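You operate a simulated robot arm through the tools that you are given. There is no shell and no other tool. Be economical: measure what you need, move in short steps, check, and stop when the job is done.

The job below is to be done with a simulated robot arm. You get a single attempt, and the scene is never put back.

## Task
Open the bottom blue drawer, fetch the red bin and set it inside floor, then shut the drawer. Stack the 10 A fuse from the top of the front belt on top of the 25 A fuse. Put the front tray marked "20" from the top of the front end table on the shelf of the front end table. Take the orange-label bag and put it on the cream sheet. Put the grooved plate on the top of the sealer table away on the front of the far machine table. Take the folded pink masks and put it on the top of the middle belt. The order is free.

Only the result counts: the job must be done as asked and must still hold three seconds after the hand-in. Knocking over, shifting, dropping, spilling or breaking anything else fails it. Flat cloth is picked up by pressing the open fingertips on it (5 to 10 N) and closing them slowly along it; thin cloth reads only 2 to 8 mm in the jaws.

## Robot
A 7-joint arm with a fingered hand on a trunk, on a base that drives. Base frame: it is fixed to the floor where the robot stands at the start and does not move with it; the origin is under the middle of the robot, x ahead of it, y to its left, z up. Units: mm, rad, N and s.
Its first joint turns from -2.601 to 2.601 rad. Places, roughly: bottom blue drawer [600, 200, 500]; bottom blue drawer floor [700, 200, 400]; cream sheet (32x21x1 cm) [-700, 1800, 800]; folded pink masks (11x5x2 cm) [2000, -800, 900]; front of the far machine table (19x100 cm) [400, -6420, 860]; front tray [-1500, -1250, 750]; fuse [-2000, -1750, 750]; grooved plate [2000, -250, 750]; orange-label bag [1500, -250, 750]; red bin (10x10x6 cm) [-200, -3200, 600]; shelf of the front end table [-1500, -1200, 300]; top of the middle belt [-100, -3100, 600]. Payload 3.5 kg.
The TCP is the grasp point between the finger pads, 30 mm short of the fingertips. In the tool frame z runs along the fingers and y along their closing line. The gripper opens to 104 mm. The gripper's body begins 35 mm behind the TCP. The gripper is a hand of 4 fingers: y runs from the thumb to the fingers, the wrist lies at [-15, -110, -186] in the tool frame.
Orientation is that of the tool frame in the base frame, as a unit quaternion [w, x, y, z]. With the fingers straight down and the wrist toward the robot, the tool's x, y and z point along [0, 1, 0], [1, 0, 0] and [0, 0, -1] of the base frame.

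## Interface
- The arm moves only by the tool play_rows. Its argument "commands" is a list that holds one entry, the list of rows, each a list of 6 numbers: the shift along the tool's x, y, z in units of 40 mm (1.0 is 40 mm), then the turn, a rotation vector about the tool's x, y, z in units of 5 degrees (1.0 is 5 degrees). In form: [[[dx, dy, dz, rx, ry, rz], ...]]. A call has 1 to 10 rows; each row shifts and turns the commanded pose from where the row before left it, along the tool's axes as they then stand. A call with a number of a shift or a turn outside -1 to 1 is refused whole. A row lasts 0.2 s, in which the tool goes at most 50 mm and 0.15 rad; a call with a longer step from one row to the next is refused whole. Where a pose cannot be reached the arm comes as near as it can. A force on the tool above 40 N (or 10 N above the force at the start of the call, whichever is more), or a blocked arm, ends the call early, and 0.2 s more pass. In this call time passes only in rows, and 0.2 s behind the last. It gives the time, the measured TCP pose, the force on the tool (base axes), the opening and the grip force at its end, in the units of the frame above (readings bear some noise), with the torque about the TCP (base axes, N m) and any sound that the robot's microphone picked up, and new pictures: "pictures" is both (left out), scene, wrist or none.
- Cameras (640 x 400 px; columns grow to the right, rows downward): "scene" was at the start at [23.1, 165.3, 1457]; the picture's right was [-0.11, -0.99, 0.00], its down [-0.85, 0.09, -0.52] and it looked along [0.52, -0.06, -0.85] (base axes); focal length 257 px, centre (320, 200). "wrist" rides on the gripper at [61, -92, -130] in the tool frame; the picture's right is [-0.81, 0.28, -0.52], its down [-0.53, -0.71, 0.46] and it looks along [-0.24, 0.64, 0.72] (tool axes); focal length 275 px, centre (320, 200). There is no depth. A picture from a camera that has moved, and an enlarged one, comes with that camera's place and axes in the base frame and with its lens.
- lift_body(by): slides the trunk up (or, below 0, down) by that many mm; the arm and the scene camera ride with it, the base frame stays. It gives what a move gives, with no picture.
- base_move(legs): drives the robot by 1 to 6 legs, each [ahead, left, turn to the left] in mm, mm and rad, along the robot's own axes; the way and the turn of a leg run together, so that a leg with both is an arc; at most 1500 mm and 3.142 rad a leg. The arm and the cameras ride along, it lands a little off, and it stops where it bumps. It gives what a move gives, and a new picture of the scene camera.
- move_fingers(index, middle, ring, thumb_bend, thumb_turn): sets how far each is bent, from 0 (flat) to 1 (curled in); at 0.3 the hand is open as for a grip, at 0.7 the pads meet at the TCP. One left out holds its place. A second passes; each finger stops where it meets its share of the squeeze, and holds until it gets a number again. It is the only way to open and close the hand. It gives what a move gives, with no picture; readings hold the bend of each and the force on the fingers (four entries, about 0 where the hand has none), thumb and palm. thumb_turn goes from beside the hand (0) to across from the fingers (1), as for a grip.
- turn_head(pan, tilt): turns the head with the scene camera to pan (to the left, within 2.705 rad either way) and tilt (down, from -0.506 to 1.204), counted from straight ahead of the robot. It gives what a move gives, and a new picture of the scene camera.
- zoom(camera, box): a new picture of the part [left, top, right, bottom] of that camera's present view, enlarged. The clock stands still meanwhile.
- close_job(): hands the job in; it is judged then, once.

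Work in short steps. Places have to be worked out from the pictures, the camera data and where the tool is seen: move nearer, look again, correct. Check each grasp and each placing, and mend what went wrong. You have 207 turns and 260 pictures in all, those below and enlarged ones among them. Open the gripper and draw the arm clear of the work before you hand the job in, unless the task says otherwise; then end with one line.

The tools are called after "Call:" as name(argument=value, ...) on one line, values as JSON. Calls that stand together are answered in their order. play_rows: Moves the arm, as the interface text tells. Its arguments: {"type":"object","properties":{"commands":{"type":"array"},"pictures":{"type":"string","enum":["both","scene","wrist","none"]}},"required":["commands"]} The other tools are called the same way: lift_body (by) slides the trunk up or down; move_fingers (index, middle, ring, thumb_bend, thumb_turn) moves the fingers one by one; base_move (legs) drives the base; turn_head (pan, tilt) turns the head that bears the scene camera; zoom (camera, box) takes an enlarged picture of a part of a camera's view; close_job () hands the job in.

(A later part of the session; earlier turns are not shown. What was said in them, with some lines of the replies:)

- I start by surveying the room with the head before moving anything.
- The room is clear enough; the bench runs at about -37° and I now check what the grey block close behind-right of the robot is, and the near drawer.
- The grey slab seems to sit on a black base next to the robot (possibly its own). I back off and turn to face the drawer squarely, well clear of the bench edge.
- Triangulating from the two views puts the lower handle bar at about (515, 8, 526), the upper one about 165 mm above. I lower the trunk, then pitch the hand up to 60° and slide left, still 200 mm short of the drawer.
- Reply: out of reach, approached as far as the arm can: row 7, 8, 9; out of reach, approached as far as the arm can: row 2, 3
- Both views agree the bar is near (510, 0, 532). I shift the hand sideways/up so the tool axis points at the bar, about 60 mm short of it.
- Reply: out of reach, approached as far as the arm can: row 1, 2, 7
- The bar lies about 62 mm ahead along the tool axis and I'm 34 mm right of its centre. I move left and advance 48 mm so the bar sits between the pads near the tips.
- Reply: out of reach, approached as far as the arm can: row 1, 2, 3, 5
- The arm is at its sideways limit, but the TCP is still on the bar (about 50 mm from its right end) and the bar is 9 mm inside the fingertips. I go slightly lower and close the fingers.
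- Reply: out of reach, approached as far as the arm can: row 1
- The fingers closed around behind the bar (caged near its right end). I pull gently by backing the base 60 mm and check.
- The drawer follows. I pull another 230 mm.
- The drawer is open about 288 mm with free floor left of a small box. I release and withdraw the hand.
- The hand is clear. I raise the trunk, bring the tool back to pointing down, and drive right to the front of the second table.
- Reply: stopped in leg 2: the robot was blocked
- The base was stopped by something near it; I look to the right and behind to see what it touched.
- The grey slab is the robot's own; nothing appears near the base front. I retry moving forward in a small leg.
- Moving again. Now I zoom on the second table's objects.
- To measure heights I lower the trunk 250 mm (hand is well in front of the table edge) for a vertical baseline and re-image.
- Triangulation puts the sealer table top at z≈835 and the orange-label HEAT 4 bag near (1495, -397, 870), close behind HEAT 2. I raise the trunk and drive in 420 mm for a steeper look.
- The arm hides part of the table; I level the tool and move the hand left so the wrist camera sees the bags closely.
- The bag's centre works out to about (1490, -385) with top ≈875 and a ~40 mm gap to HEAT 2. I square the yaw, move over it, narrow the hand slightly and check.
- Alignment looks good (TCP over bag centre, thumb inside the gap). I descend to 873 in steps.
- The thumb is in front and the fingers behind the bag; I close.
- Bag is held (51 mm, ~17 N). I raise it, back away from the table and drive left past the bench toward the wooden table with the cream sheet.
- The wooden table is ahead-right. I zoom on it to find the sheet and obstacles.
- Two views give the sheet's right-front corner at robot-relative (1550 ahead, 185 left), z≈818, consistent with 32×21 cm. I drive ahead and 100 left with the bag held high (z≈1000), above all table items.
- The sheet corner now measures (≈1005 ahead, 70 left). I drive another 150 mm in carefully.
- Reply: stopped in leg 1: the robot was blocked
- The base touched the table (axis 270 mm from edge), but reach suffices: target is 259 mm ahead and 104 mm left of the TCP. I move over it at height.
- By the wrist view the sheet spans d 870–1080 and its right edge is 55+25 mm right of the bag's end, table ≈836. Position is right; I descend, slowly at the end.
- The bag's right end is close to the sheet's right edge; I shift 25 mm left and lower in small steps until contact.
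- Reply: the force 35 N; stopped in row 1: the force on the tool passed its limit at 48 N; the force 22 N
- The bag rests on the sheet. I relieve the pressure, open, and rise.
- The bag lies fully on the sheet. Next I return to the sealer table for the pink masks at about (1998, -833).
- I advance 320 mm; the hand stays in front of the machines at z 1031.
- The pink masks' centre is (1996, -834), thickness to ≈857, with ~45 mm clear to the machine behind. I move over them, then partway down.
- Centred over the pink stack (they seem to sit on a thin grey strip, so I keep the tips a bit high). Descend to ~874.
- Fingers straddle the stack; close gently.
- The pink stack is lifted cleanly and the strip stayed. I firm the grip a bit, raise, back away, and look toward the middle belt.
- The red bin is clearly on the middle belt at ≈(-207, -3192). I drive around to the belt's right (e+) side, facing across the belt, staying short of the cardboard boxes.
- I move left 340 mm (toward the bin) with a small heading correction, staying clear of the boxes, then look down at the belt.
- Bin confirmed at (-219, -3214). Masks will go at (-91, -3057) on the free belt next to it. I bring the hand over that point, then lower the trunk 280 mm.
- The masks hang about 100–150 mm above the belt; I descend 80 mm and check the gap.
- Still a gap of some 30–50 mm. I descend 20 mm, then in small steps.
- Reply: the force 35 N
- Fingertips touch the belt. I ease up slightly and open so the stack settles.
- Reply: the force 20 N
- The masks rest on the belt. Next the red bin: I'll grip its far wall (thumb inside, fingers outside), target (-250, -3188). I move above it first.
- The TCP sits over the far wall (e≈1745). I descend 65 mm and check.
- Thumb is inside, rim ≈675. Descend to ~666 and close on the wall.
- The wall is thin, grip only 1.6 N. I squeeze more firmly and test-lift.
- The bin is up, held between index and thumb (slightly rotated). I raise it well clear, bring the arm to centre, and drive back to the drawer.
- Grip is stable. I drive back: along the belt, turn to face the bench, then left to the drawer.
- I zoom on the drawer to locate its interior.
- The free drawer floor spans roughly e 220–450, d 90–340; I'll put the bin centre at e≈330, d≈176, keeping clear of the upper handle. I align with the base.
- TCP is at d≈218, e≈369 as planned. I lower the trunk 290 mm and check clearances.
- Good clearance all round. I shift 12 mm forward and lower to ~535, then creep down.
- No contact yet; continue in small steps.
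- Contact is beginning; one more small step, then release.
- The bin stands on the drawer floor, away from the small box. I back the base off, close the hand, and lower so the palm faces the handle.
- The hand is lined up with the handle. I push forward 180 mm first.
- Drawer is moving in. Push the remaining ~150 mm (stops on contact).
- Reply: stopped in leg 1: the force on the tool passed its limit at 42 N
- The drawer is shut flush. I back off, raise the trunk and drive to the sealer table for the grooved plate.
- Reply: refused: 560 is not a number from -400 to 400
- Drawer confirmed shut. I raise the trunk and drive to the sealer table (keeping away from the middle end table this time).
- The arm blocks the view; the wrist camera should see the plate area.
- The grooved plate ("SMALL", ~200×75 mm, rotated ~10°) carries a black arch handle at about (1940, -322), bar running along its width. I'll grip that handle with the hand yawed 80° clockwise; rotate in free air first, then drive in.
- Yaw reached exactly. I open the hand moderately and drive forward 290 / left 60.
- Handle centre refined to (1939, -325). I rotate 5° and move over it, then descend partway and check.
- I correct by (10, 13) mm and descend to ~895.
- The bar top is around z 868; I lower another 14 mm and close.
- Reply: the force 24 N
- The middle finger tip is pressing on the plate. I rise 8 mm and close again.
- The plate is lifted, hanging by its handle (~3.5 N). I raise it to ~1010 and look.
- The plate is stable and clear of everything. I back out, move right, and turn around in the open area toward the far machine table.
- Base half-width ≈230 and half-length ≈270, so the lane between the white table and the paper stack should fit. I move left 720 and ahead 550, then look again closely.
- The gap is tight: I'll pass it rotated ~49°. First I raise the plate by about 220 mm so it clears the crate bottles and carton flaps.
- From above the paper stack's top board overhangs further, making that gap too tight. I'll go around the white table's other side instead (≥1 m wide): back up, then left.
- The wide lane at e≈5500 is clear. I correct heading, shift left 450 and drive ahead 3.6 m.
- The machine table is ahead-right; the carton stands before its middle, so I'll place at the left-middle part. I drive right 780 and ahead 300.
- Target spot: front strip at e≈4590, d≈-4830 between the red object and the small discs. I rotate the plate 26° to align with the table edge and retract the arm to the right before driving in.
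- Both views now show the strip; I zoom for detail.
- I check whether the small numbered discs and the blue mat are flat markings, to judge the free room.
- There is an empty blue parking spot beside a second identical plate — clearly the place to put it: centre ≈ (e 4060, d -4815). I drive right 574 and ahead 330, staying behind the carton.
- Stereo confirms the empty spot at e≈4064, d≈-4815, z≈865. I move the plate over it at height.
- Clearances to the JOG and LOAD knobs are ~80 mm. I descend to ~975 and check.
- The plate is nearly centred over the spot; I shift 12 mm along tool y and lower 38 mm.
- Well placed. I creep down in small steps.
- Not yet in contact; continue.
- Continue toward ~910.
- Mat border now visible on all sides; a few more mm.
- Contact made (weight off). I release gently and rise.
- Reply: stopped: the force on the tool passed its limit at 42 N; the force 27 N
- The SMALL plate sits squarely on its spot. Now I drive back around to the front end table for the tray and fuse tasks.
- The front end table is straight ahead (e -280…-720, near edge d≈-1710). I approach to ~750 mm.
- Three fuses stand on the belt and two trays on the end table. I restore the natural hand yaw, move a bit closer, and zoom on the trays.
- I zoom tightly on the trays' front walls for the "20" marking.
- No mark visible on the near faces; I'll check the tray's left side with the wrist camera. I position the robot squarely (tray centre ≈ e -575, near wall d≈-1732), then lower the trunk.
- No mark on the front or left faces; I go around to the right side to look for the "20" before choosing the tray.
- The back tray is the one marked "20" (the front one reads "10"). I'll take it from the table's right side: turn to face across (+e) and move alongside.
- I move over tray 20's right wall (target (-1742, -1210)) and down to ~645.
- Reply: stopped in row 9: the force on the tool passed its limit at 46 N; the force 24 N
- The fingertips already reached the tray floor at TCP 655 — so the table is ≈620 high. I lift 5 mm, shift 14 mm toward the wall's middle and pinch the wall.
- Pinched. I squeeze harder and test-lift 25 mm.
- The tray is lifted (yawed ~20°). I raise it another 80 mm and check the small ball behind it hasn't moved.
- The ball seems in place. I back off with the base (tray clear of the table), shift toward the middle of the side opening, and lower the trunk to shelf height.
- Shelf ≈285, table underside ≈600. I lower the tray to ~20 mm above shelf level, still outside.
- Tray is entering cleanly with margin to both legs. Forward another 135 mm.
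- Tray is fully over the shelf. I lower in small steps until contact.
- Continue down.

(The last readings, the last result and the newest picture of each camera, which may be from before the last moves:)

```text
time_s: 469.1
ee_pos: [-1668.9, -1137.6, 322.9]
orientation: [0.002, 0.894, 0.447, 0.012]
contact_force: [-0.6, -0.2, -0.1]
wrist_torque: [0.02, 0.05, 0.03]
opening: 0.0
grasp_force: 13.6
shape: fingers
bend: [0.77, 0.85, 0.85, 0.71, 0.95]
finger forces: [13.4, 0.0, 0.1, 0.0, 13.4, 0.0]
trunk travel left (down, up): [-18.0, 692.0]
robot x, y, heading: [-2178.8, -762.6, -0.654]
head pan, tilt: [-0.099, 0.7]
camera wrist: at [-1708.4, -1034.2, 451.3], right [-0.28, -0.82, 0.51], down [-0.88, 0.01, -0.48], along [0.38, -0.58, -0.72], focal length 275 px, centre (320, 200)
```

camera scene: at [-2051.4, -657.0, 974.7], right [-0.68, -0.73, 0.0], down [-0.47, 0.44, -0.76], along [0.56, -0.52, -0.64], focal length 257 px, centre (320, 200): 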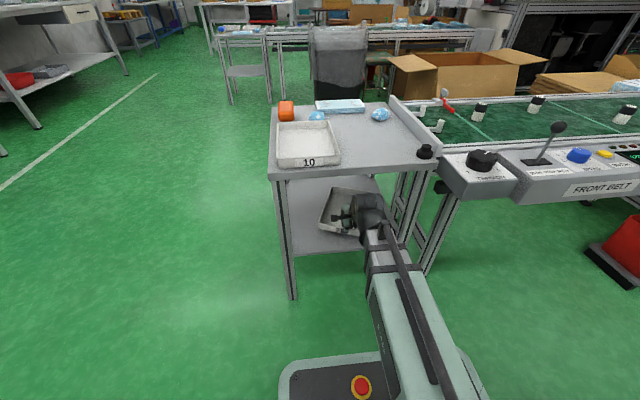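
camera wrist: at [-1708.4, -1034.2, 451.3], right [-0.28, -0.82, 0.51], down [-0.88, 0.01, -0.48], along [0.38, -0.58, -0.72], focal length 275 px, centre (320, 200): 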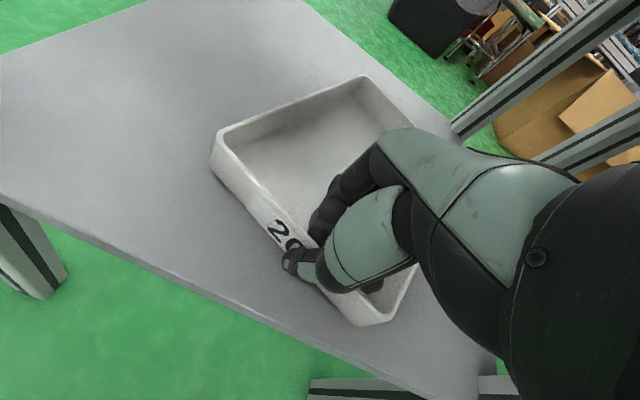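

Weight has come off; one more 3 mm, then release and rise a little.

Call:
play_rows(commands=[[[0, 0, 0.08, 0, 0, 0], [0, 0, 0, 0, 0, 0]]], pictures="none")

Call:
move_fingers(index=0.5, middle=0.5, ring=0.5, thumb_bend=0.5)

Call:
play_rows(commands=[[[0, 0, -0.4, 0, 0, 0], [0, 0, -0.5, 0, 0, 0], [0, 0, -0.3, 0, 0, 0], [0, 0, 0, 0, 0, 0]]], pictures="wrist")

```text
time_s: 469.7
ee_pos: [-1668.8, -1139.3, 319.9]
orientation: [0.003, 0.896, 0.445, 0.012]
contact_force: [0.6, -0.8, 10.1]
wrist_torque: [0.18, 0.0, 0.03]
opening: 0.0
grasp_force: 15.4
shape: fingers
bend: [0.78, 0.85, 0.85, 0.71, 0.95]
finger forces: [15.8, 0.1, 0.0, 0.0, 15.7, 0.0]
trunk travel left (down, up): [-18.0, 692.0]
robot x, y, heading: [-2180.1, -766.8, -0.646]
head pan, tilt: [-0.099, 0.7]
```

```text
time_s: 470.7
ee_pos: [-1670.0, -1139.1, 321.3]
orientation: [0.003, 0.895, 0.446, 0.013]
contact_force: [-4.3, 3.2, 38.3]
wrist_torque: [-0.39, -0.72, 0.08]
opening: 38.9
grasp_force: 19.1
shape: fingers
bend: [0.59, 0.5, 0.5, 0.5, 0.97]
finger forces: [24.2, 14.1, 0.0, 0.0, 0.0, 0.0]
trunk travel left (down, up): [-18.0, 692.0]
robot x, y, heading: [-2183.8, -763.9, -0.645]
head pan, tilt: [-0.099, 0.7]
```

```text
time_s: 471.7
ee_pos: [-1671.0, -1138.8, 367.8]
orientation: [0.002, 0.895, 0.445, 0.012]
contact_force: [0.5, -0.3, -0.3]
wrist_torque: [-0.02, 0.01, -0.02]
opening: 51.5
grasp_force: 0.1
shape: fingers
bend: [0.5, 0.5, 0.5, 0.5, 0.97]
finger forces: [0.1, 0.0, 0.0, 0.0, 0.0, 0.1]
trunk travel left (down, up): [-18.0, 692.0]
robot x, y, heading: [-2177.7, -765.6, -0.651]
head pan, tilt: [-0.099, 0.7]
camera wrist: at [-1709.7, -1035.1, 496.8], right [-0.28, -0.82, 0.51], down [-0.88, 0.01, -0.48], along [0.38, -0.58, -0.72], focal length 275 px, centre (320, 200)
```

wrist: 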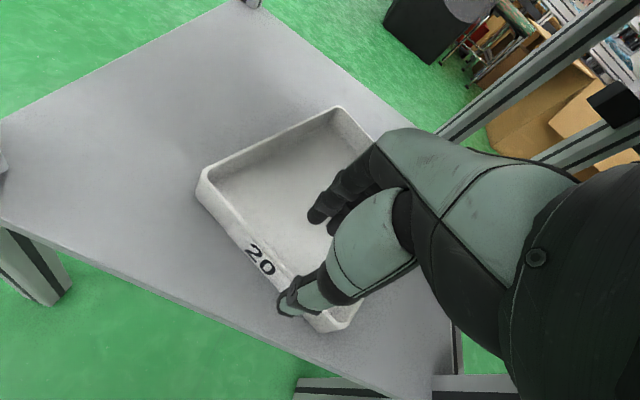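

Tray 20 rests on the shelf. I withdraw, raise the trunk, and move along the belt to look at the fuses.

Call:
base_move(legs=[[-280, 0, 0]])

Call:
lift_body(by=400)

Call:
lift_body(by=200)

Call:
base_move(legs=[[0, -600, 0], [220, 0, 0]])

Call:
turn_head(pan=-0.15, tilt=0.75)

Call:
zoom(camera="scene", box=[200, 90, 360, 190])

```text
time_s: 473.6
ee_pos: [-1892.1, -968.5, 367.7]
orientation: [0.002, 0.895, 0.445, 0.012]
contact_force: [-0.3, -0.2, -0.3]
wrist_torque: [0.01, 0.04, -0.02]
opening: 51.6
grasp_force: 0.0
shape: fingers
bend: [0.5, 0.5, 0.5, 0.5, 0.97]
finger forces: [0.0, 0.0, 0.0, 0.0, 0.0, 0.0]
trunk travel left (down, up): [-18.0, 692.0]
robot x, y, heading: [-2406.7, -596.9, -0.645]
head pan, tilt: [-0.099, 0.7]
camera scene: at [-2274.5, -487.7, 974.7], right [-0.68, -0.73, 0.0], down [-0.47, 0.44, -0.76], along [0.56, -0.52, -0.64], focal length 257 px, centre (320, 200)
```

scene: 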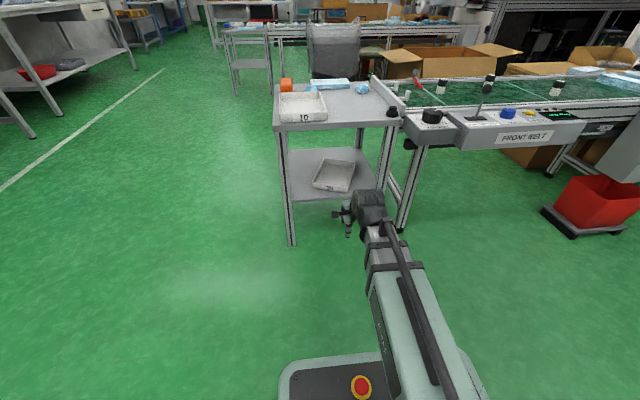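

```text
time_s: 477.5
ee_pos: [-1892.5, -968.9, 766.7]
orientation: [0.002, 0.895, 0.447, 0.011]
contact_force: [0.0, -0.2, -0.4]
wrist_torque: [-0.03, 0.05, 0.02]
opening: 51.6
grasp_force: 0.1
shape: fingers
bend: [0.5, 0.5, 0.5, 0.5, 0.97]
finger forces: [0.0, 0.0, 0.0, 0.0, 0.0, 0.1]
trunk travel left (down, up): [-418.0, 292.0]
robot x, y, heading: [-2403.7, -596.2, -0.648]
head pan, tilt: [-0.099, 0.7]
```

```text
time_s: 479.6
ee_pos: [-1893.0, -969.3, 967.7]
orientation: [0.002, 0.895, 0.446, 0.012]
contact_force: [-0.3, 0.5, 0.2]
wrist_torque: [0.01, -0.02, 0.02]
opening: 51.7
grasp_force: 0.1
shape: fingers
bend: [0.5, 0.5, 0.5, 0.5, 0.97]
finger forces: [0.0, 0.0, 0.0, 0.0, 0.0, 0.0]
trunk travel left (down, up): [-618.0, 92.0]
robot x, y, heading: [-2401.5, -594.5, -0.647]
head pan, tilt: [-0.099, 0.7]
```

```text
time_s: 484.4
ee_pos: [-2087.2, -1587.1, 966.6]
orientation: [0.003, 0.896, 0.445, 0.011]
contact_force: [0.1, 0.0, -0.2]
wrist_torque: [0.01, 0.0, 0.01]
opening: 51.8
grasp_force: 0.0
shape: fingers
bend: [0.5, 0.5, 0.5, 0.5, 0.97]
finger forces: [0.1, 0.1, 0.0, 0.0, 0.1, 0.0]
trunk travel left (down, up): [-618.0, 92.0]
robot x, y, heading: [-2604.2, -1209.0, -0.658]
head pan, tilt: [-0.099, 0.7]
camera scene: at [-2467.4, -1104.5, 1574.7], right [-0.68, -0.73, 0.0], down [-0.47, 0.44, -0.76], along [0.56, -0.52, -0.64], focal length 257 px, centre (320, 200)
```

scene: 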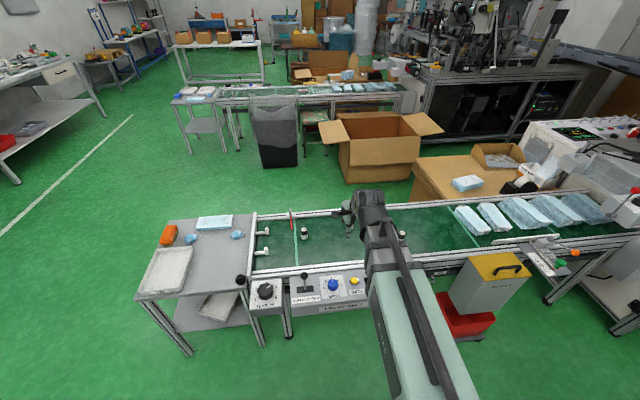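

```text
time_s: 485.0
ee_pos: [-2087.3, -1585.9, 967.9]
orientation: [0.002, 0.896, 0.445, 0.012]
contact_force: [-0.1, -1.2, 0.4]
wrist_torque: [0.0, -0.04, -0.02]
opening: 51.5
grasp_force: 0.1
shape: fingers
bend: [0.5, 0.5, 0.5, 0.5, 0.97]
finger forces: [0.0, 0.1, 0.0, 0.0, 0.0, 0.0]
trunk travel left (down, up): [-618.0, 92.0]
robot x, y, heading: [-2598.6, -1207.9, -0.655]
head pan, tilt: [-0.15, 0.75]
camera scene: at [-2472.4, -1105.6, 1570.5], right [-0.72, -0.7, 0.0], down [-0.47, 0.49, -0.73], along [0.51, -0.53, -0.68], focal length 257 px, centre (320, 200)
```

scene: 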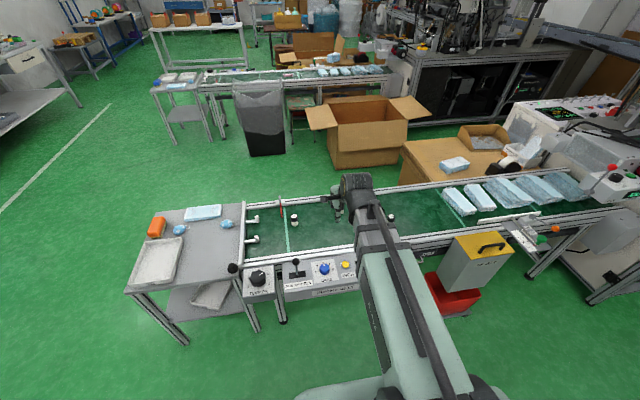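

```text
4.00 times, centred on (280, 140) of scene
camera zoom: at [-2472.4, -1105.6, 1570.5], right [-0.72, -0.7, 0.0], down [-0.47, 0.49, -0.73], along [0.51, -0.53, -0.68], focal length 1029 px, centre (480, 440)
```

zoom: 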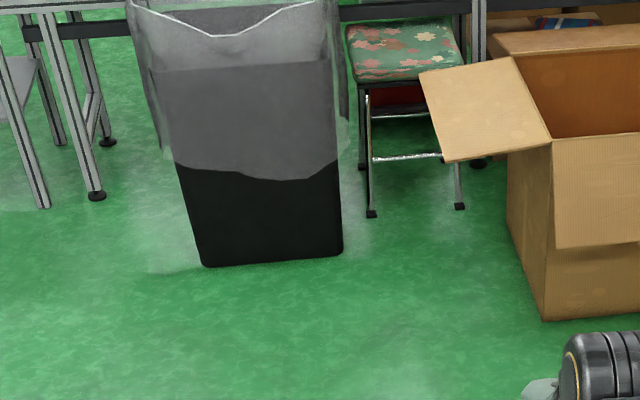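

I zoom on the belt section with the fuses.

Call:
zoom(camera="scene", box=[270, 180, 400, 260])

```text
4.92 times, centred on (335, 220) of scene
camera zoom: at [-2472.4, -1105.6, 1570.5], right [-0.72, -0.7, 0.0], down [-0.47, 0.49, -0.73], along [0.51, -0.53, -0.68], focal length 1266 px, centre (246, 102)
```

zoom: 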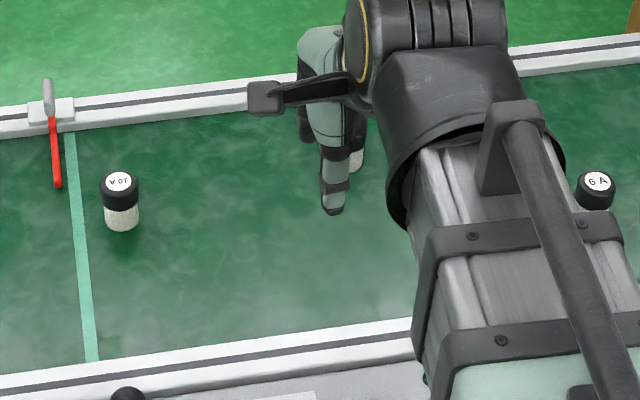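

Top labels read: left fuse "10 A" (at ≈(-1797, -1628)), right "6 A"; the middle one (hidden) should be 25 A. I move in a bit, bring the hand near the 10 A and lower for a close wrist view.

Call:
base_move(legs=[[120, 40, 0]])

Call:
play_rows(commands=[[[0.6, 0.4, 0, 0, 0, 0], [0.6, 0.5, 0, 0, 0, 0], [0.6, 0.5, 0, 0, 0, 0], [0.6, 0.5, 0, 0, 0, 0], [0.2, 0.6, 0, 0, 0, 0], [0, 0, 0, 0, 0, 0]]], pictures="none")

Call:
lift_body(by=-190)

Call:
zoom(camera="wrist", box=[0, 0, 640, 400])

```text
time_s: 486.2
ee_pos: [-1969.4, -1626.3, 965.6]
orientation: [0.002, 0.895, 0.445, 0.012]
contact_force: [0.4, -1.0, 0.4]
wrist_torque: [0.03, 0.03, -0.01]
opening: 51.5
grasp_force: 0.1
shape: fingers
bend: [0.5, 0.5, 0.5, 0.5, 0.97]
finger forces: [0.0, 0.0, 0.1, 0.1, 0.0, 0.0]
trunk travel left (down, up): [-618.0, 92.0]
robot x, y, heading: [-2479.7, -1251.3, -0.652]
head pan, tilt: [-0.15, 0.75]
camera scene: at [-2353.4, -1145.8, 1570.4], right [-0.72, -0.7, 0.0], down [-0.48, 0.49, -0.73], along [0.51, -0.53, -0.68], focal length 257 px, centre (320, 200)
```

scene: 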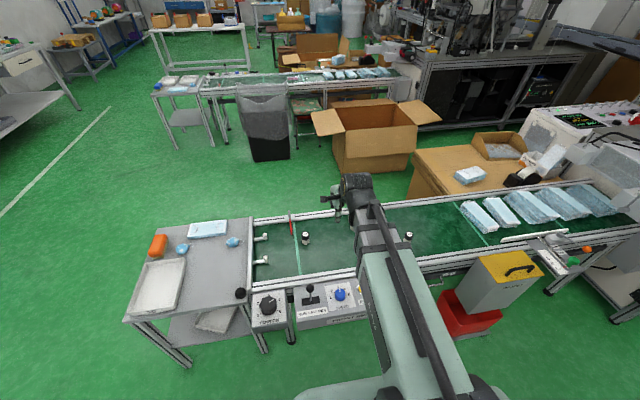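

```text
time_s: 487.6
ee_pos: [-1827.9, -1603.4, 970.1]
orientation: [0.003, 0.895, 0.446, 0.013]
contact_force: [-0.5, 0.8, -0.3]
wrist_torque: [-0.01, 0.0, 0.0]
opening: 52.0
grasp_force: 0.0
shape: fingers
bend: [0.5, 0.5, 0.5, 0.5, 0.97]
finger forces: [0.0, 0.0, 0.0, 0.1, 0.0, 0.0]
trunk travel left (down, up): [-618.0, 92.0]
robot x, y, heading: [-2479.2, -1248.9, -0.651]
head pan, tilt: [-0.15, 0.75]
```

```text
time_s: 489.7
ee_pos: [-1827.0, -1603.0, 778.5]
orientation: [0.003, 0.895, 0.446, 0.012]
contact_force: [0.1, 0.2, 0.5]
wrist_torque: [-0.01, 0.01, 0.01]
opening: 51.7
grasp_force: 0.0
shape: fingers
bend: [0.5, 0.5, 0.5, 0.5, 0.97]
finger forces: [0.0, 0.1, 0.0, 0.0, 0.1, 0.0]
trunk travel left (down, up): [-428.0, 282.0]
robot x, y, heading: [-2481.3, -1248.8, -0.648]
head pan, tilt: [-0.15, 0.75]
```

```text
1.00 times, centred on (320, 200) of wrist (not enlarged: the box is as wide or as high as the picture)
camera zoom: at [-1866.6, -1500.1, 909.0], right [-0.28, -0.82, 0.51], down [-0.88, 0.01, -0.48], along [0.38, -0.58, -0.72], focal length 275 px, centre (320, 200)
```

zoom: 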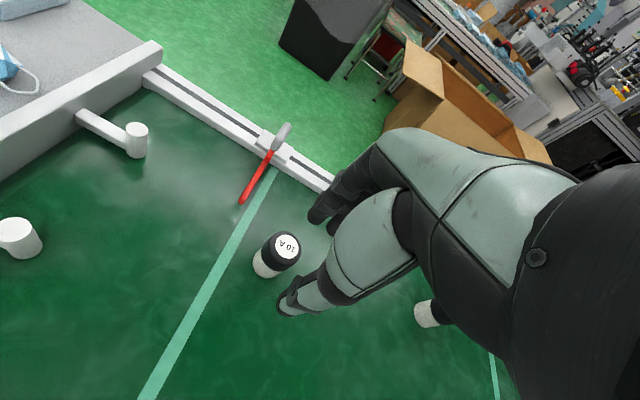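

The 10 A fuse centre is (-1797, -1628) by both rays. I open slightly, move over it, and descend to ~715 for a check.

Call:
move_fingers(index=0.44, middle=0.44, ring=0.44, thumb_bend=0.44)

Call:
play_rows(commands=[[[0, 0.5, 0, 0, 0, 0], [-0.05, 0.48, 0, 0, 0, 0], [0, 0, 0.4, 0, 0, 0], [0, 0, 0, 0, 0, 0]]], pictures="wrist")

```text
time_s: 490.7
ee_pos: [-1827.4, -1604.2, 780.1]
orientation: [0.003, 0.895, 0.445, 0.013]
contact_force: [-0.3, 0.9, -0.1]
wrist_torque: [0.02, -0.01, 0.02]
opening: 67.3
grasp_force: 0.0
shape: fingers
bend: [0.44, 0.44, 0.44, 0.44, 0.97]
finger forces: [0.0, 0.0, 0.1, 0.1, 0.1, 0.1]
trunk travel left (down, up): [-428.0, 282.0]
robot x, y, heading: [-2481.1, -1250.0, -0.648]
head pan, tilt: [-0.15, 0.75]
```

```text
time_s: 491.7
ee_pos: [-1798.3, -1627.7, 763.5]
orientation: [0.003, 0.895, 0.446, 0.013]
contact_force: [-0.2, -0.1, 0.4]
wrist_torque: [0.03, -0.05, 0.01]
opening: 67.4
grasp_force: 0.1
shape: fingers
bend: [0.44, 0.44, 0.44, 0.44, 0.97]
finger forces: [0.0, 0.0, 0.1, 0.0, 0.0, 0.0]
trunk travel left (down, up): [-428.0, 282.0]
robot x, y, heading: [-2477.3, -1256.2, -0.651]
head pan, tilt: [-0.15, 0.75]
camera wrist: at [-1836.6, -1523.7, 893.0], right [-0.28, -0.82, 0.51], down [-0.88, 0.01, -0.48], along [0.38, -0.58, -0.72], focal length 275 px, centre (320, 200)
```

wrist: 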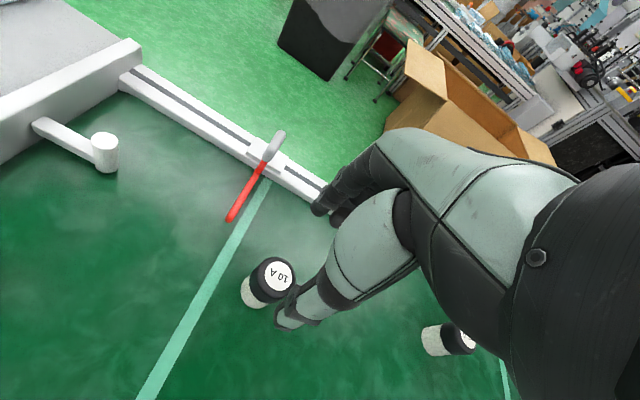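

Aligned over the fuse. Descend to ~672 and close gently.

Call:
play_rows(commands=[[[0, 0, 0.6, 0, 0, 0], [0, 0, 0.6, 0, 0, 0], [0, 0, 0.6, 0, 0, 0], [0, 0, 0.45, 0, 0, 0], [0, 0, 0, 0, 0, 0]]], pictures="wrist")

```text
time_s: 492.9
ee_pos: [-1795.2, -1627.9, 675.1]
orientation: [0.003, 0.895, 0.445, 0.013]
contact_force: [0.3, -0.4, -0.8]
wrist_torque: [0.01, -0.02, 0.01]
opening: 67.1
grasp_force: 0.2
shape: fingers
bend: [0.44, 0.44, 0.44, 0.44, 0.97]
finger forces: [0.0, 0.0, 0.0, 0.0, 0.1, 0.0]
trunk travel left (down, up): [-428.0, 282.0]
robot x, y, heading: [-2478.9, -1251.3, -0.651]
head pan, tilt: [-0.15, 0.75]
camera wrist: at [-1833.5, -1524.3, 803.3], right [-0.28, -0.82, 0.51], down [-0.88, 0.01, -0.48], along [0.38, -0.58, -0.72], focal length 275 px, centre (320, 200)
```

wrist: 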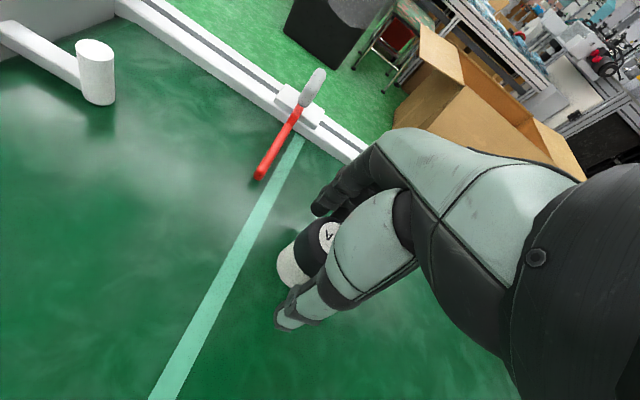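

The fuse sits 7 mm off toward the index side; I centre and close gently.

Call:
play_rows(commands=[[[0.17, 0, 0, 0, 0, 0], [0, 0, 0, 0, 0, 0]]], pictures="none")

Call:
move_fingers(index=0.62, middle=0.62, ring=0.62, thumb_bend=0.6)

Call:
play_rows(commands=[[[0, 0, -0.3, 0, 0, 0], [0, 0, -0.5, 0, 0, 0], [0, 0, -0.7, 0, 0, 0], [0, 0, -0.7, 0, 0, 0], [0, 0, -0.7, 0, 0, 0], [0, 0, 0, 0, 0, 0]]], pictures="wrist")

```text
time_s: 493.5
ee_pos: [-1790.8, -1623.3, 673.6]
orientation: [0.002, 0.895, 0.446, 0.012]
contact_force: [-1.0, 0.5, 0.1]
wrist_torque: [0.01, 0.0, 0.0]
opening: 67.4
grasp_force: 0.1
shape: fingers
bend: [0.44, 0.44, 0.44, 0.44, 0.97]
finger forces: [0.1, 0.1, 0.1, 0.0, 0.1, 0.1]
trunk travel left (down, up): [-428.0, 282.0]
robot x, y, heading: [-2480.4, -1251.4, -0.645]
head pan, tilt: [-0.15, 0.75]
```

```text
time_s: 494.5
ee_pos: [-1790.3, -1622.4, 674.7]
orientation: [0.003, 0.895, 0.446, 0.013]
contact_force: [-0.2, -0.2, -0.2]
wrist_torque: [-0.04, -0.01, -0.01]
opening: 25.8
grasp_force: 1.0
shape: fingers
bend: [0.62, 0.6, 0.62, 0.59, 0.97]
finger forces: [0.0, 1.5, 0.0, 0.0, 1.3, 0.0]
trunk travel left (down, up): [-428.0, 282.0]
robot x, y, heading: [-2475.0, -1252.4, -0.653]
head pan, tilt: [-0.15, 0.75]
```

```text
time_s: 495.9
ee_pos: [-1793.1, -1625.7, 790.6]
orientation: [0.003, 0.895, 0.446, 0.012]
contact_force: [0.4, 0.0, -0.3]
wrist_torque: [-0.04, -0.02, 0.0]
opening: 25.6
grasp_force: 0.6
shape: fingers
bend: [0.62, 0.6, 0.62, 0.59, 0.97]
finger forces: [0.0, 1.4, 0.0, 0.0, 1.4, 0.0]
trunk travel left (down, up): [-428.0, 282.0]
robot x, y, heading: [-2481.1, -1252.1, -0.652]
head pan, tilt: [-0.15, 0.75]
camera wrist: at [-1832.0, -1521.3, 920.0], right [-0.28, -0.82, 0.51], down [-0.88, 0.01, -0.48], along [0.38, -0.58, -0.72], focal length 275 px, centre (320, 200)
```

wrist: 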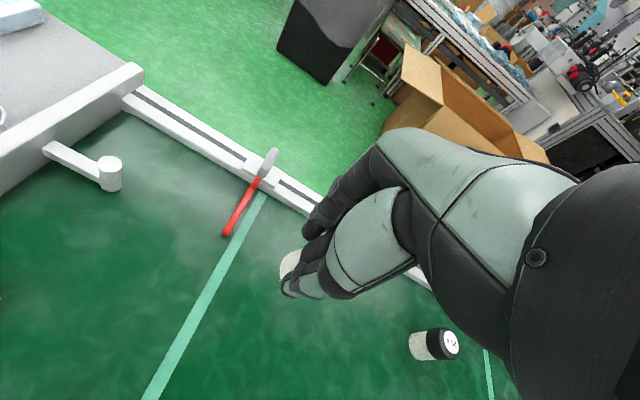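

The fuse is up but held lightly (1.4 N, Ø≈26 mm). I firm the grip, then zoom to confirm the other fuse's label.

Call:
move_fingers(index=0.68, middle=0.66, ring=0.68, thumb_bend=0.63)

Call:
zoom(camera="wrist", box=[240, 220, 500, 390])

```text
time_s: 496.9
ee_pos: [-1793.4, -1625.8, 790.9]
orientation: [0.003, 0.895, 0.445, 0.013]
contact_force: [0.2, 0.4, -0.6]
wrist_torque: [0.0, -0.01, -0.02]
opening: 21.3
grasp_force: 4.8
shape: fingers
bend: [0.66, 0.63, 0.67, 0.59, 0.97]
finger forces: [1.4, 3.1, 0.4, 0.0, 4.5, 0.0]
trunk travel left (down, up): [-428.0, 282.0]
robot x, y, heading: [-2479.6, -1253.1, -0.653]
head pan, tilt: [-0.15, 0.75]
```

```text
2.35 times, centred on (370, 305) of wrist
camera zoom: at [-1831.9, -1521.2, 919.7], right [-0.28, -0.82, 0.51], down [-0.88, 0.01, -0.48], along [0.38, -0.58, -0.72], focal length 648 px, centre (202, -47)
```

zoom: 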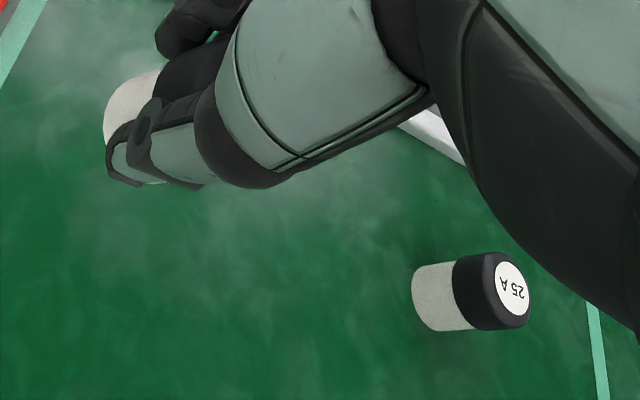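

"25 A" confirmed, at ≈(-1902, -1845), top ≈674. The held fuse's bottom is ~53 mm below the TCP and ~5 mm to the thumb side. I move over the 25 A at height.

Call:
play_rows(commands=[[[-0.7, 0.1, 0, 0, 0, 0], [-0.8, 0.15, 0, 0, 0, 0], [-0.8, 0.15, 0, 0, 0, 0], [-0.8, 0.2, 0, 0, 0, 0], [-0.8, 0.2, 0, 0, 0, 0], [-0.8, 0.2, 0, 0, 0, 0], [-0.8, 0.15, 0, 0, 0, 0], [-0.52, 0.09, 0, 0, 0, 0], [0, 0, 0.6, 0, 0, 0], [0, 0, 0, 0, 0, 0]]], pictures="wrist")

Call:
zoom(camera="scene", box=[270, 180, 430, 280])

```text
time_s: 499.1
ee_pos: [-1897.9, -1845.1, 762.7]
orientation: [0.003, 0.895, 0.446, 0.012]
contact_force: [0.3, 0.3, -0.8]
wrist_torque: [-0.01, -0.03, 0.0]
opening: 20.9
grasp_force: 4.3
shape: fingers
bend: [0.66, 0.63, 0.67, 0.59, 0.97]
finger forces: [1.4, 3.1, 0.3, 0.1, 4.1, 0.0]
trunk travel left (down, up): [-428.0, 282.0]
robot x, y, heading: [-2479.6, -1252.6, -0.651]
head pan, tilt: [-0.15, 0.75]
camera wrist: at [-1937.3, -1740.4, 891.3], right [-0.28, -0.82, 0.51], down [-0.88, 0.01, -0.48], along [0.38, -0.58, -0.72], focal length 275 px, centre (320, 200)
```

wrist: 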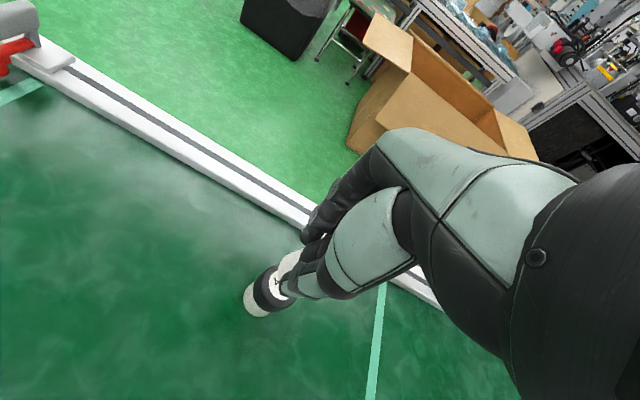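

```text
4.00 times, centred on (350, 230) of scene
camera zoom: at [-2354.2, -1145.6, 1380.5], right [-0.72, -0.7, 0.0], down [-0.47, 0.49, -0.73], along [0.51, -0.53, -0.68], focal length 1029 px, centre (200, 80)
```

zoom: 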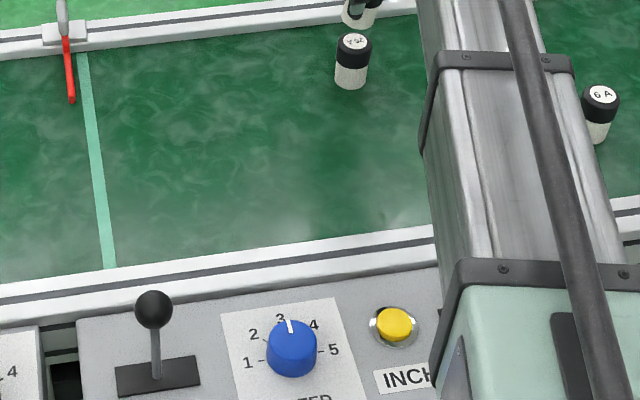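

Both views show the held fuse exactly above the 25 A (within ~2 mm). I descend 28 mm, then creep.

Call:
play_rows(commands=[[[0, 0, 0.3, 0, 0, 0], [0, 0, 0.25, 0, 0, 0], [0, 0, 0.15, 0, 0, 0], [0, 0, 0, 0, 0, 0]]], pictures="none")

Call:
zoom(camera="scene", box=[320, 180, 400, 230])

```text
time_s: 500.1
ee_pos: [-1897.3, -1844.3, 734.4]
orientation: [0.003, 0.895, 0.446, 0.012]
contact_force: [-0.9, -1.4, -0.3]
wrist_torque: [0.0, -0.01, -0.04]
opening: 21.3
grasp_force: 4.7
shape: fingers
bend: [0.66, 0.63, 0.67, 0.59, 0.97]
finger forces: [1.4, 3.1, 0.4, 0.0, 4.2, 0.0]
trunk travel left (down, up): [-428.0, 282.0]
robot x, y, heading: [-2480.4, -1249.0, -0.652]
head pan, tilt: [-0.15, 0.75]
```

```text
8.00 times, centred on (360, 205) of scene
camera zoom: at [-2354.3, -1145.6, 1380.5], right [-0.72, -0.7, 0.0], down [-0.47, 0.49, -0.73], along [0.51, -0.53, -0.68], focal length 2058 px, centre (0, 160)
```

zoom: 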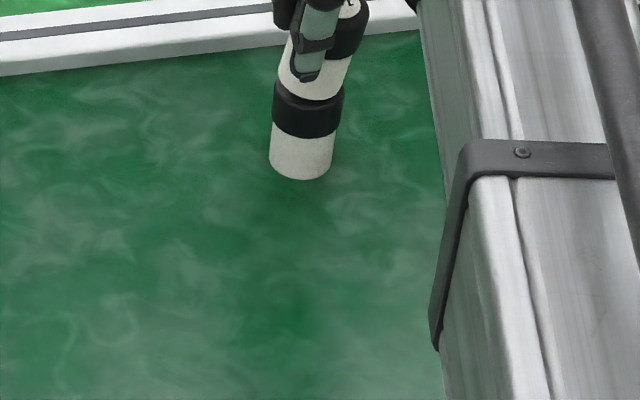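

The held fuse leans about 12° (about the thumb–finger axis). I rise 10 mm, shift to compensate, and rotate the hand −12.5° so it stands upright, then check.

Call:
play_rows(commands=[[[0, 0, -0.25, 0, 0, 0], [0.28, 0, 0, 0, 0, 0], [0, 0, 0, 0, -1, 0], [0, 0, 0, 0, -1, 0], [0, 0, 0, 0, -0.5, 0], [0, 0, 0, 0, 0, 0]]], pictures="none")

Call:
zoom(camera="scene", box=[320, 180, 400, 230])

```text
time_s: 501.5
ee_pos: [-1890.3, -1837.5, 744.8]
orientation: [0.051, 0.891, 0.443, -0.085]
contact_force: [-0.6, 0.6, -0.8]
wrist_torque: [0.01, -0.01, 0.0]
opening: 21.2
grasp_force: 4.5
shape: fingers
bend: [0.66, 0.63, 0.67, 0.59, 0.97]
finger forces: [1.5, 3.1, 0.4, 0.1, 4.3, 0.0]
trunk travel left (down, up): [-428.0, 282.0]
robot x, y, heading: [-2481.5, -1252.3, -0.65]
head pan, tilt: [-0.15, 0.75]
```

```text
8.00 times, centred on (360, 205) of scene
camera zoom: at [-2354.3, -1145.5, 1380.5], right [-0.72, -0.7, 0.0], down [-0.47, 0.49, -0.73], along [0.51, -0.53, -0.68], focal length 2058 px, centre (0, 160)
```

zoom: 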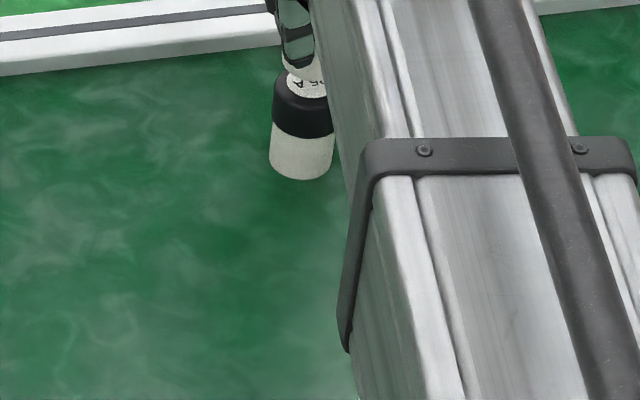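

I check alignment from the wrist camera.

Call:
zoom(camera="wrist", box=[180, 200, 380, 340])

```text
2.86 times, centred on (280, 270) of wrist
camera zoom: at [-1914.0, -1711.7, 857.7], right [-0.21, -0.71, 0.67], down [-0.93, -0.06, -0.35], along [0.29, -0.7, -0.65], focal length 786 px, centre (434, 0)
```

zoom: 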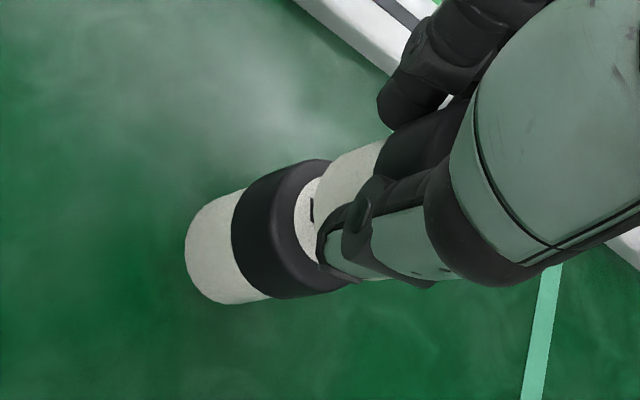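

Alignment within ~3 mm. I nudge 2 mm and lower vertically (compensating the tilt) in 4 mm steps.

Call:
play_rows(commands=[[[0.06, 0, 0, 0, 0, 0], [0.022, 0, 0.098, 0, 0, 0], [0.011, 0, 0.049, 0, 0, 0], [0, 0, 0, 0, 0, 0]]], pictures="none")

Call:
play_rows(commands=[[[0.016, 0, 0.073, 0, 0, 0], [0, 0, 0, 0, 0, 0]]], pictures="none")

```text
time_s: 502.5
ee_pos: [-1890.2, -1835.0, 739.7]
orientation: [0.052, 0.891, 0.443, -0.086]
contact_force: [-0.5, 0.1, 0.3]
wrist_torque: [0.01, 0.0, -0.03]
opening: 21.3
grasp_force: 4.4
shape: fingers
bend: [0.66, 0.63, 0.67, 0.59, 0.97]
finger forces: [1.4, 3.1, 0.5, 0.0, 4.3, 0.1]
trunk travel left (down, up): [-428.0, 282.0]
robot x, y, heading: [-2480.7, -1250.8, -0.655]
head pan, tilt: [-0.15, 0.75]
```

```text
time_s: 503.1
ee_pos: [-1890.7, -1835.7, 734.9]
orientation: [0.051, 0.891, 0.443, -0.085]
contact_force: [-0.4, 0.5, -0.7]
wrist_torque: [0.01, 0.03, 0.01]
opening: 21.3
grasp_force: 4.7
shape: fingers
bend: [0.66, 0.63, 0.67, 0.59, 0.97]
finger forces: [1.4, 3.1, 0.3, 0.0, 4.3, 0.1]
trunk travel left (down, up): [-428.0, 282.0]
robot x, y, heading: [-2482.2, -1250.0, -0.657]
head pan, tilt: [-0.15, 0.75]
```

Continue in 3 mm steps.

Call:
play_rows(commands=[[[0.016, 0, 0.073, 0, 0, 0], [0, 0, 0, 0, 0, 0]]], pictures="none")

Call:
play_rows(commands=[[[0.016, 0, 0.073, 0, 0, 0], [0, 0, 0, 0, 0, 0]]], pictures="wrist")

```text
time_s: 503.7
ee_pos: [-1889.3, -1834.0, 733.1]
orientation: [0.052, 0.891, 0.443, -0.085]
contact_force: [-0.6, -0.2, -1.3]
wrist_torque: [0.0, 0.01, 0.01]
opening: 21.0
grasp_force: 3.8
shape: fingers
bend: [0.66, 0.63, 0.67, 0.59, 0.97]
finger forces: [1.5, 3.2, 0.4, 0.1, 4.4, 0.0]
trunk travel left (down, up): [-428.0, 282.0]
robot x, y, heading: [-2477.2, -1250.3, -0.652]
head pan, tilt: [-0.15, 0.75]
```

```text
time_s: 504.3
ee_pos: [-1890.0, -1834.4, 730.8]
orientation: [0.05, 0.891, 0.442, -0.085]
contact_force: [0.3, 0.1, -1.5]
wrist_torque: [0.0, 0.0, 0.0]
opening: 21.1
grasp_force: 4.6
shape: fingers
bend: [0.66, 0.63, 0.67, 0.59, 0.97]
finger forces: [1.3, 3.1, 0.4, 0.0, 4.3, 0.0]
trunk travel left (down, up): [-428.0, 282.0]
robot x, y, heading: [-2480.0, -1250.3, -0.651]
head pan, tilt: [-0.15, 0.75]
camera wrist: at [-1912.2, -1709.3, 843.4], right [-0.21, -0.71, 0.67], down [-0.93, -0.06, -0.35], along [0.29, -0.7, -0.65], focal length 275 px, centre (320, 200)
```

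wrist: 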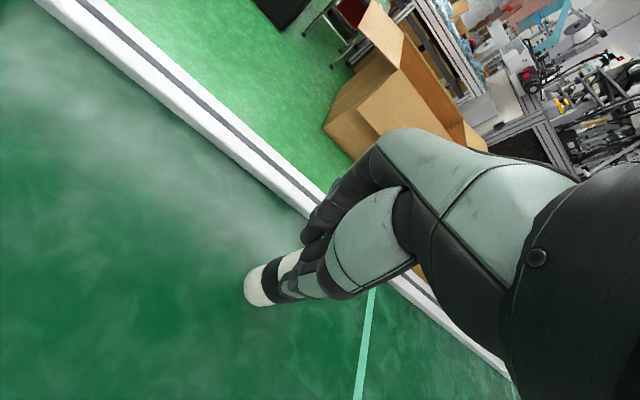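

Almost touching; two more small steps.

Call:
play_rows(commands=[[[0.016, 0, 0.073, 0, 0, 0], [0, 0, 0, 0, 0, 0]]], pictures="none")

Call:
play_rows(commands=[[[0.011, 0, 0.05, 0, 0, 0], [0, 0, 0, 0, 0, 0]]], pictures="none")

```text
time_s: 504.9
ee_pos: [-1888.9, -1834.3, 725.8]
orientation: [0.051, 0.891, 0.443, -0.086]
contact_force: [0.2, -0.1, 2.7]
wrist_torque: [0.03, 0.01, 0.01]
opening: 21.0
grasp_force: 4.6
shape: fingers
bend: [0.66, 0.63, 0.67, 0.59, 0.97]
finger forces: [1.2, 3.0, 0.5, 0.1, 3.9, 0.1]
trunk travel left (down, up): [-428.0, 282.0]
robot x, y, heading: [-2482.8, -1252.4, -0.649]
head pan, tilt: [-0.15, 0.75]
```

```text
time_s: 505.5
ee_pos: [-1889.5, -1834.0, 725.2]
orientation: [0.051, 0.891, 0.443, -0.085]
contact_force: [-0.4, -1.0, 2.6]
wrist_torque: [0.03, 0.03, 0.03]
opening: 19.6
grasp_force: 4.2
shape: fingers
bend: [0.67, 0.63, 0.67, 0.6, 0.97]
finger forces: [1.3, 2.7, 0.9, 0.0, 3.3, 0.0]
trunk travel left (down, up): [-428.0, 282.0]
robot x, y, heading: [-2475.9, -1250.2, -0.653]
head pan, tilt: [-0.15, 0.75]
```

In contact. I check verticality before releasing.

Call:
zoom(camera="wrist", box=[180, 200, 380, 340])

Call:
zoom(camera="scene", box=[320, 180, 400, 230])

```text
2.86 times, centred on (280, 270) of wrist
camera zoom: at [-1912.5, -1709.0, 838.1], right [-0.21, -0.71, 0.67], down [-0.93, -0.06, -0.35], along [0.29, -0.7, -0.65], focal length 786 px, centre (434, 0)
```

zoom: 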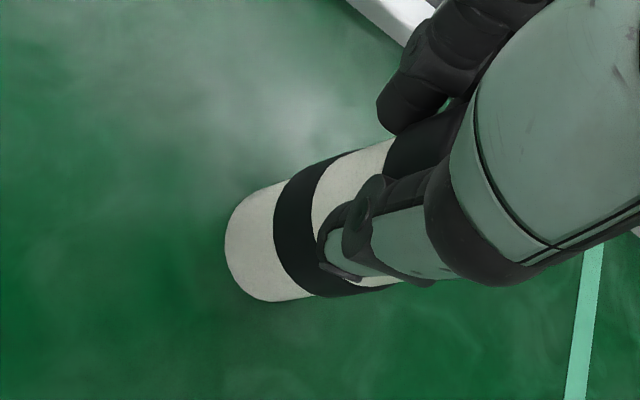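

```text
8.00 times, centred on (360, 205) of scene
camera zoom: at [-2354.5, -1145.3, 1380.5], right [-0.72, -0.7, 0.0], down [-0.47, 0.49, -0.73], along [0.51, -0.53, -0.68], focal length 2058 px, centre (0, 160)
```

zoom: 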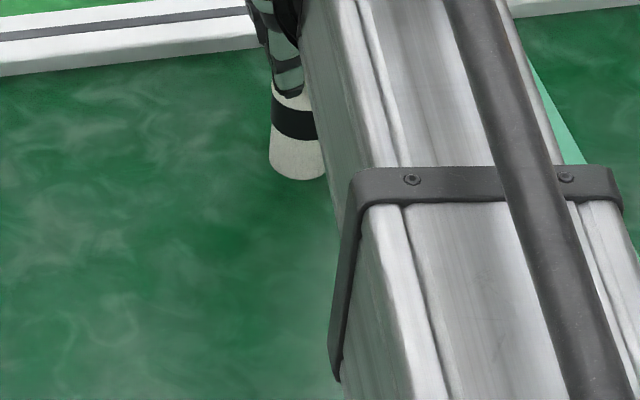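

The stack looks coaxial and upright. I release gently and symmetrically.

Call:
move_fingers(index=0.6, middle=0.58, ring=0.6, thumb_bend=0.55)

Call:
move_fingers(index=0.46, middle=0.46, ring=0.46, thumb_bend=0.43)

Call:
zoom(camera="wrist", box=[180, 180, 420, 350])

```text
time_s: 506.5
ee_pos: [-1890.7, -1834.3, 723.8]
orientation: [0.051, 0.891, 0.442, -0.086]
contact_force: [0.0, 0.1, -1.1]
wrist_torque: [0.04, -0.01, 0.02]
opening: 32.2
grasp_force: 0.0
shape: fingers
bend: [0.6, 0.57, 0.6, 0.55, 0.97]
finger forces: [0.1, 0.0, 0.1, 0.0, 0.0, 0.0]
trunk travel left (down, up): [-428.0, 282.0]
robot x, y, heading: [-2482.1, -1254.0, -0.65]
head pan, tilt: [-0.15, 0.75]
```

```text
time_s: 507.5
ee_pos: [-1889.1, -1834.5, 724.2]
orientation: [0.051, 0.891, 0.442, -0.085]
contact_force: [0.0, 0.3, 0.7]
wrist_torque: [0.0, -0.03, -0.05]
opening: 65.9
grasp_force: 0.1
shape: fingers
bend: [0.46, 0.46, 0.46, 0.43, 0.97]
finger forces: [0.0, 0.0, 0.0, 0.1, 0.0, 0.0]
trunk travel left (down, up): [-428.0, 282.0]
robot x, y, heading: [-2478.8, -1252.7, -0.649]
head pan, tilt: [-0.15, 0.75]
```

```text
2.35 times, centred on (300, 265) of wrist
camera zoom: at [-1912.4, -1709.0, 837.9], right [-0.21, -0.71, 0.67], down [-0.93, -0.06, -0.35], along [0.29, -0.7, -0.65], focal length 648 px, centre (367, 47)
```

zoom: 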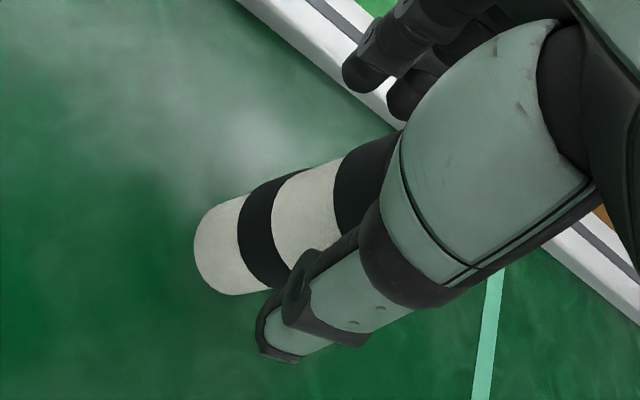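

The stack stands on its own. I rise straight up, clear of it.

Call:
play_rows(commands=[[[-0.06, 0, -0.29, 0, 0, 0], [-0.13, 0, -0.586, 0, 0, 0], [-0.13, 0, -0.586, 0, 0, 0], [-0.17, 0, -0.78, 0, 0, 0], [-0.17, 0, -0.78, 0, 0, 0], [-0.17, 0, -0.78, 0, 0, 0], [-0.17, 0, -0.78, 0, 0, 0], [0, 0, 0, 0, 0, 0]]], pictures="none")

Call:
base_move(legs=[[-350, 0, 0]])

Call:
zoom(camera="scene", box=[260, 120, 400, 210])

```text
time_s: 509.3
ee_pos: [-1895.4, -1836.0, 913.9]
orientation: [0.052, 0.891, 0.443, -0.085]
contact_force: [1.0, -0.5, -0.4]
wrist_torque: [0.03, -0.02, 0.0]
opening: 65.9
grasp_force: 0.1
shape: fingers
bend: [0.46, 0.46, 0.46, 0.43, 0.97]
finger forces: [0.1, 0.0, 0.0, 0.0, 0.0, 0.0]
trunk travel left (down, up): [-428.0, 282.0]
robot x, y, heading: [-2482.7, -1251.2, -0.65]
head pan, tilt: [-0.15, 0.75]
```

```text
time_s: 511.6
ee_pos: [-2174.8, -1625.2, 912.0]
orientation: [0.051, 0.892, 0.44, -0.085]
contact_force: [-0.5, -0.9, 0.2]
wrist_torque: [0.05, 0.02, 0.01]
opening: 65.9
grasp_force: 0.2
shape: fingers
bend: [0.46, 0.46, 0.46, 0.43, 0.97]
finger forces: [0.1, 0.0, 0.0, 0.0, 0.0, 0.0]
trunk travel left (down, up): [-428.0, 282.0]
robot x, y, heading: [-2758.1, -1036.4, -0.658]
head pan, tilt: [-0.15, 0.75]
camera scene: at [-2632.0, -933.3, 1380.5], right [-0.72, -0.69, 0.0], down [-0.47, 0.49, -0.73], along [0.51, -0.53, -0.68], focal length 257 px, centre (320, 200)
```

scene: 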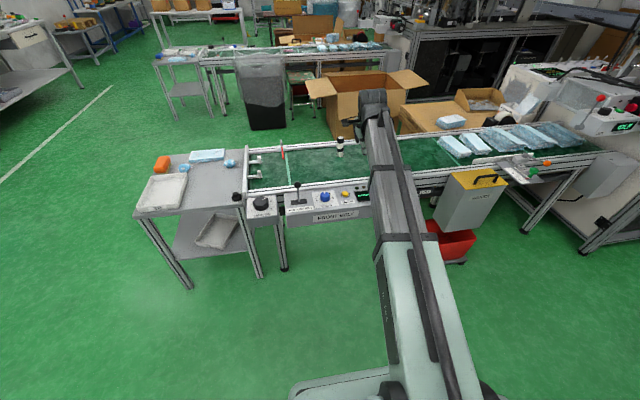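

```text
4.44 times, centred on (330, 165) of scene
camera zoom: at [-2632.0, -933.3, 1380.5], right [-0.72, -0.69, 0.0], down [-0.47, 0.49, -0.73], along [0.51, -0.53, -0.68], focal length 1143 px, centre (276, 356)
```

zoom: 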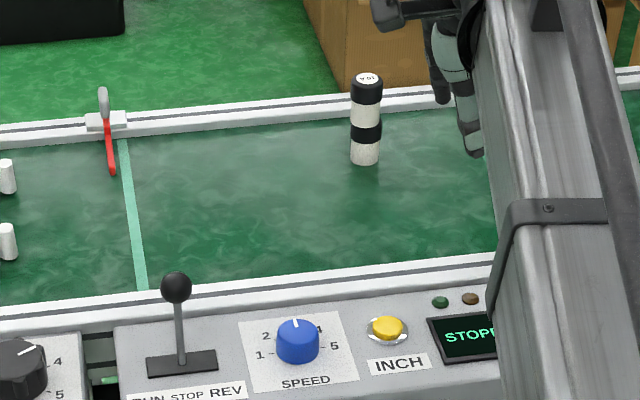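

The fuse stack is standing (10 A on 25 A). I check the end table for anything disturbed by taking the tray.

Call:
zoom(camera="scene", box=[125, 135, 285, 255])

```text
3.33 times, centred on (205, 195) of scene
camera zoom: at [-2632.0, -933.3, 1380.5], right [-0.72, -0.69, 0.0], down [-0.47, 0.49, -0.73], along [0.51, -0.53, -0.68], focal length 857 px, centre (703, 217)
```

zoom: 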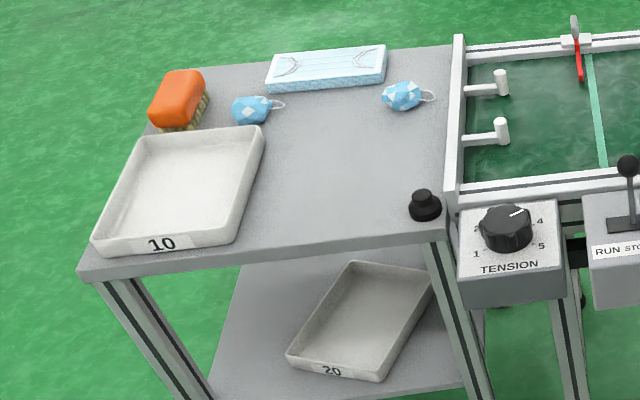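

All is in order: ball positions are unchanged relative to each other, tray 20 is on the shelf. I open the hand fully and hand in.

Call:
move_fingers(index=0.3, middle=0.3, ring=0.3, thumb_bend=0.3)

```text
time_s: 512.6
ee_pos: [-2175.3, -1625.0, 913.1]
orientation: [0.052, 0.892, 0.441, -0.085]
contact_force: [0.6, -0.4, -0.3]
wrist_torque: [0.01, -0.01, -0.03]
opening: 102.6
grasp_force: 0.0
shape: fingers
bend: [0.3, 0.3, 0.3, 0.3, 0.97]
finger forces: [0.0, 0.0, 0.0, 0.1, 0.0, 0.0]
trunk travel left (down, up): [-428.0, 282.0]
robot x, y, heading: [-2760.8, -1033.3, -0.652]
head pan, tilt: [-0.15, 0.75]
```

The hand is open and the arm is clear; handing in.

Call:
close_job()

```text
The job is handed in.
```

All six tasks are done and the job is handed in: the red bin is in the shut bottom drawer, the 10 A fuse is on the 25 A, tray "20" is on the shelf, the orange-label bag is on the cream sheet, the grooved plate is on the front of the far machine table, and the pink masks are on the middle belt.
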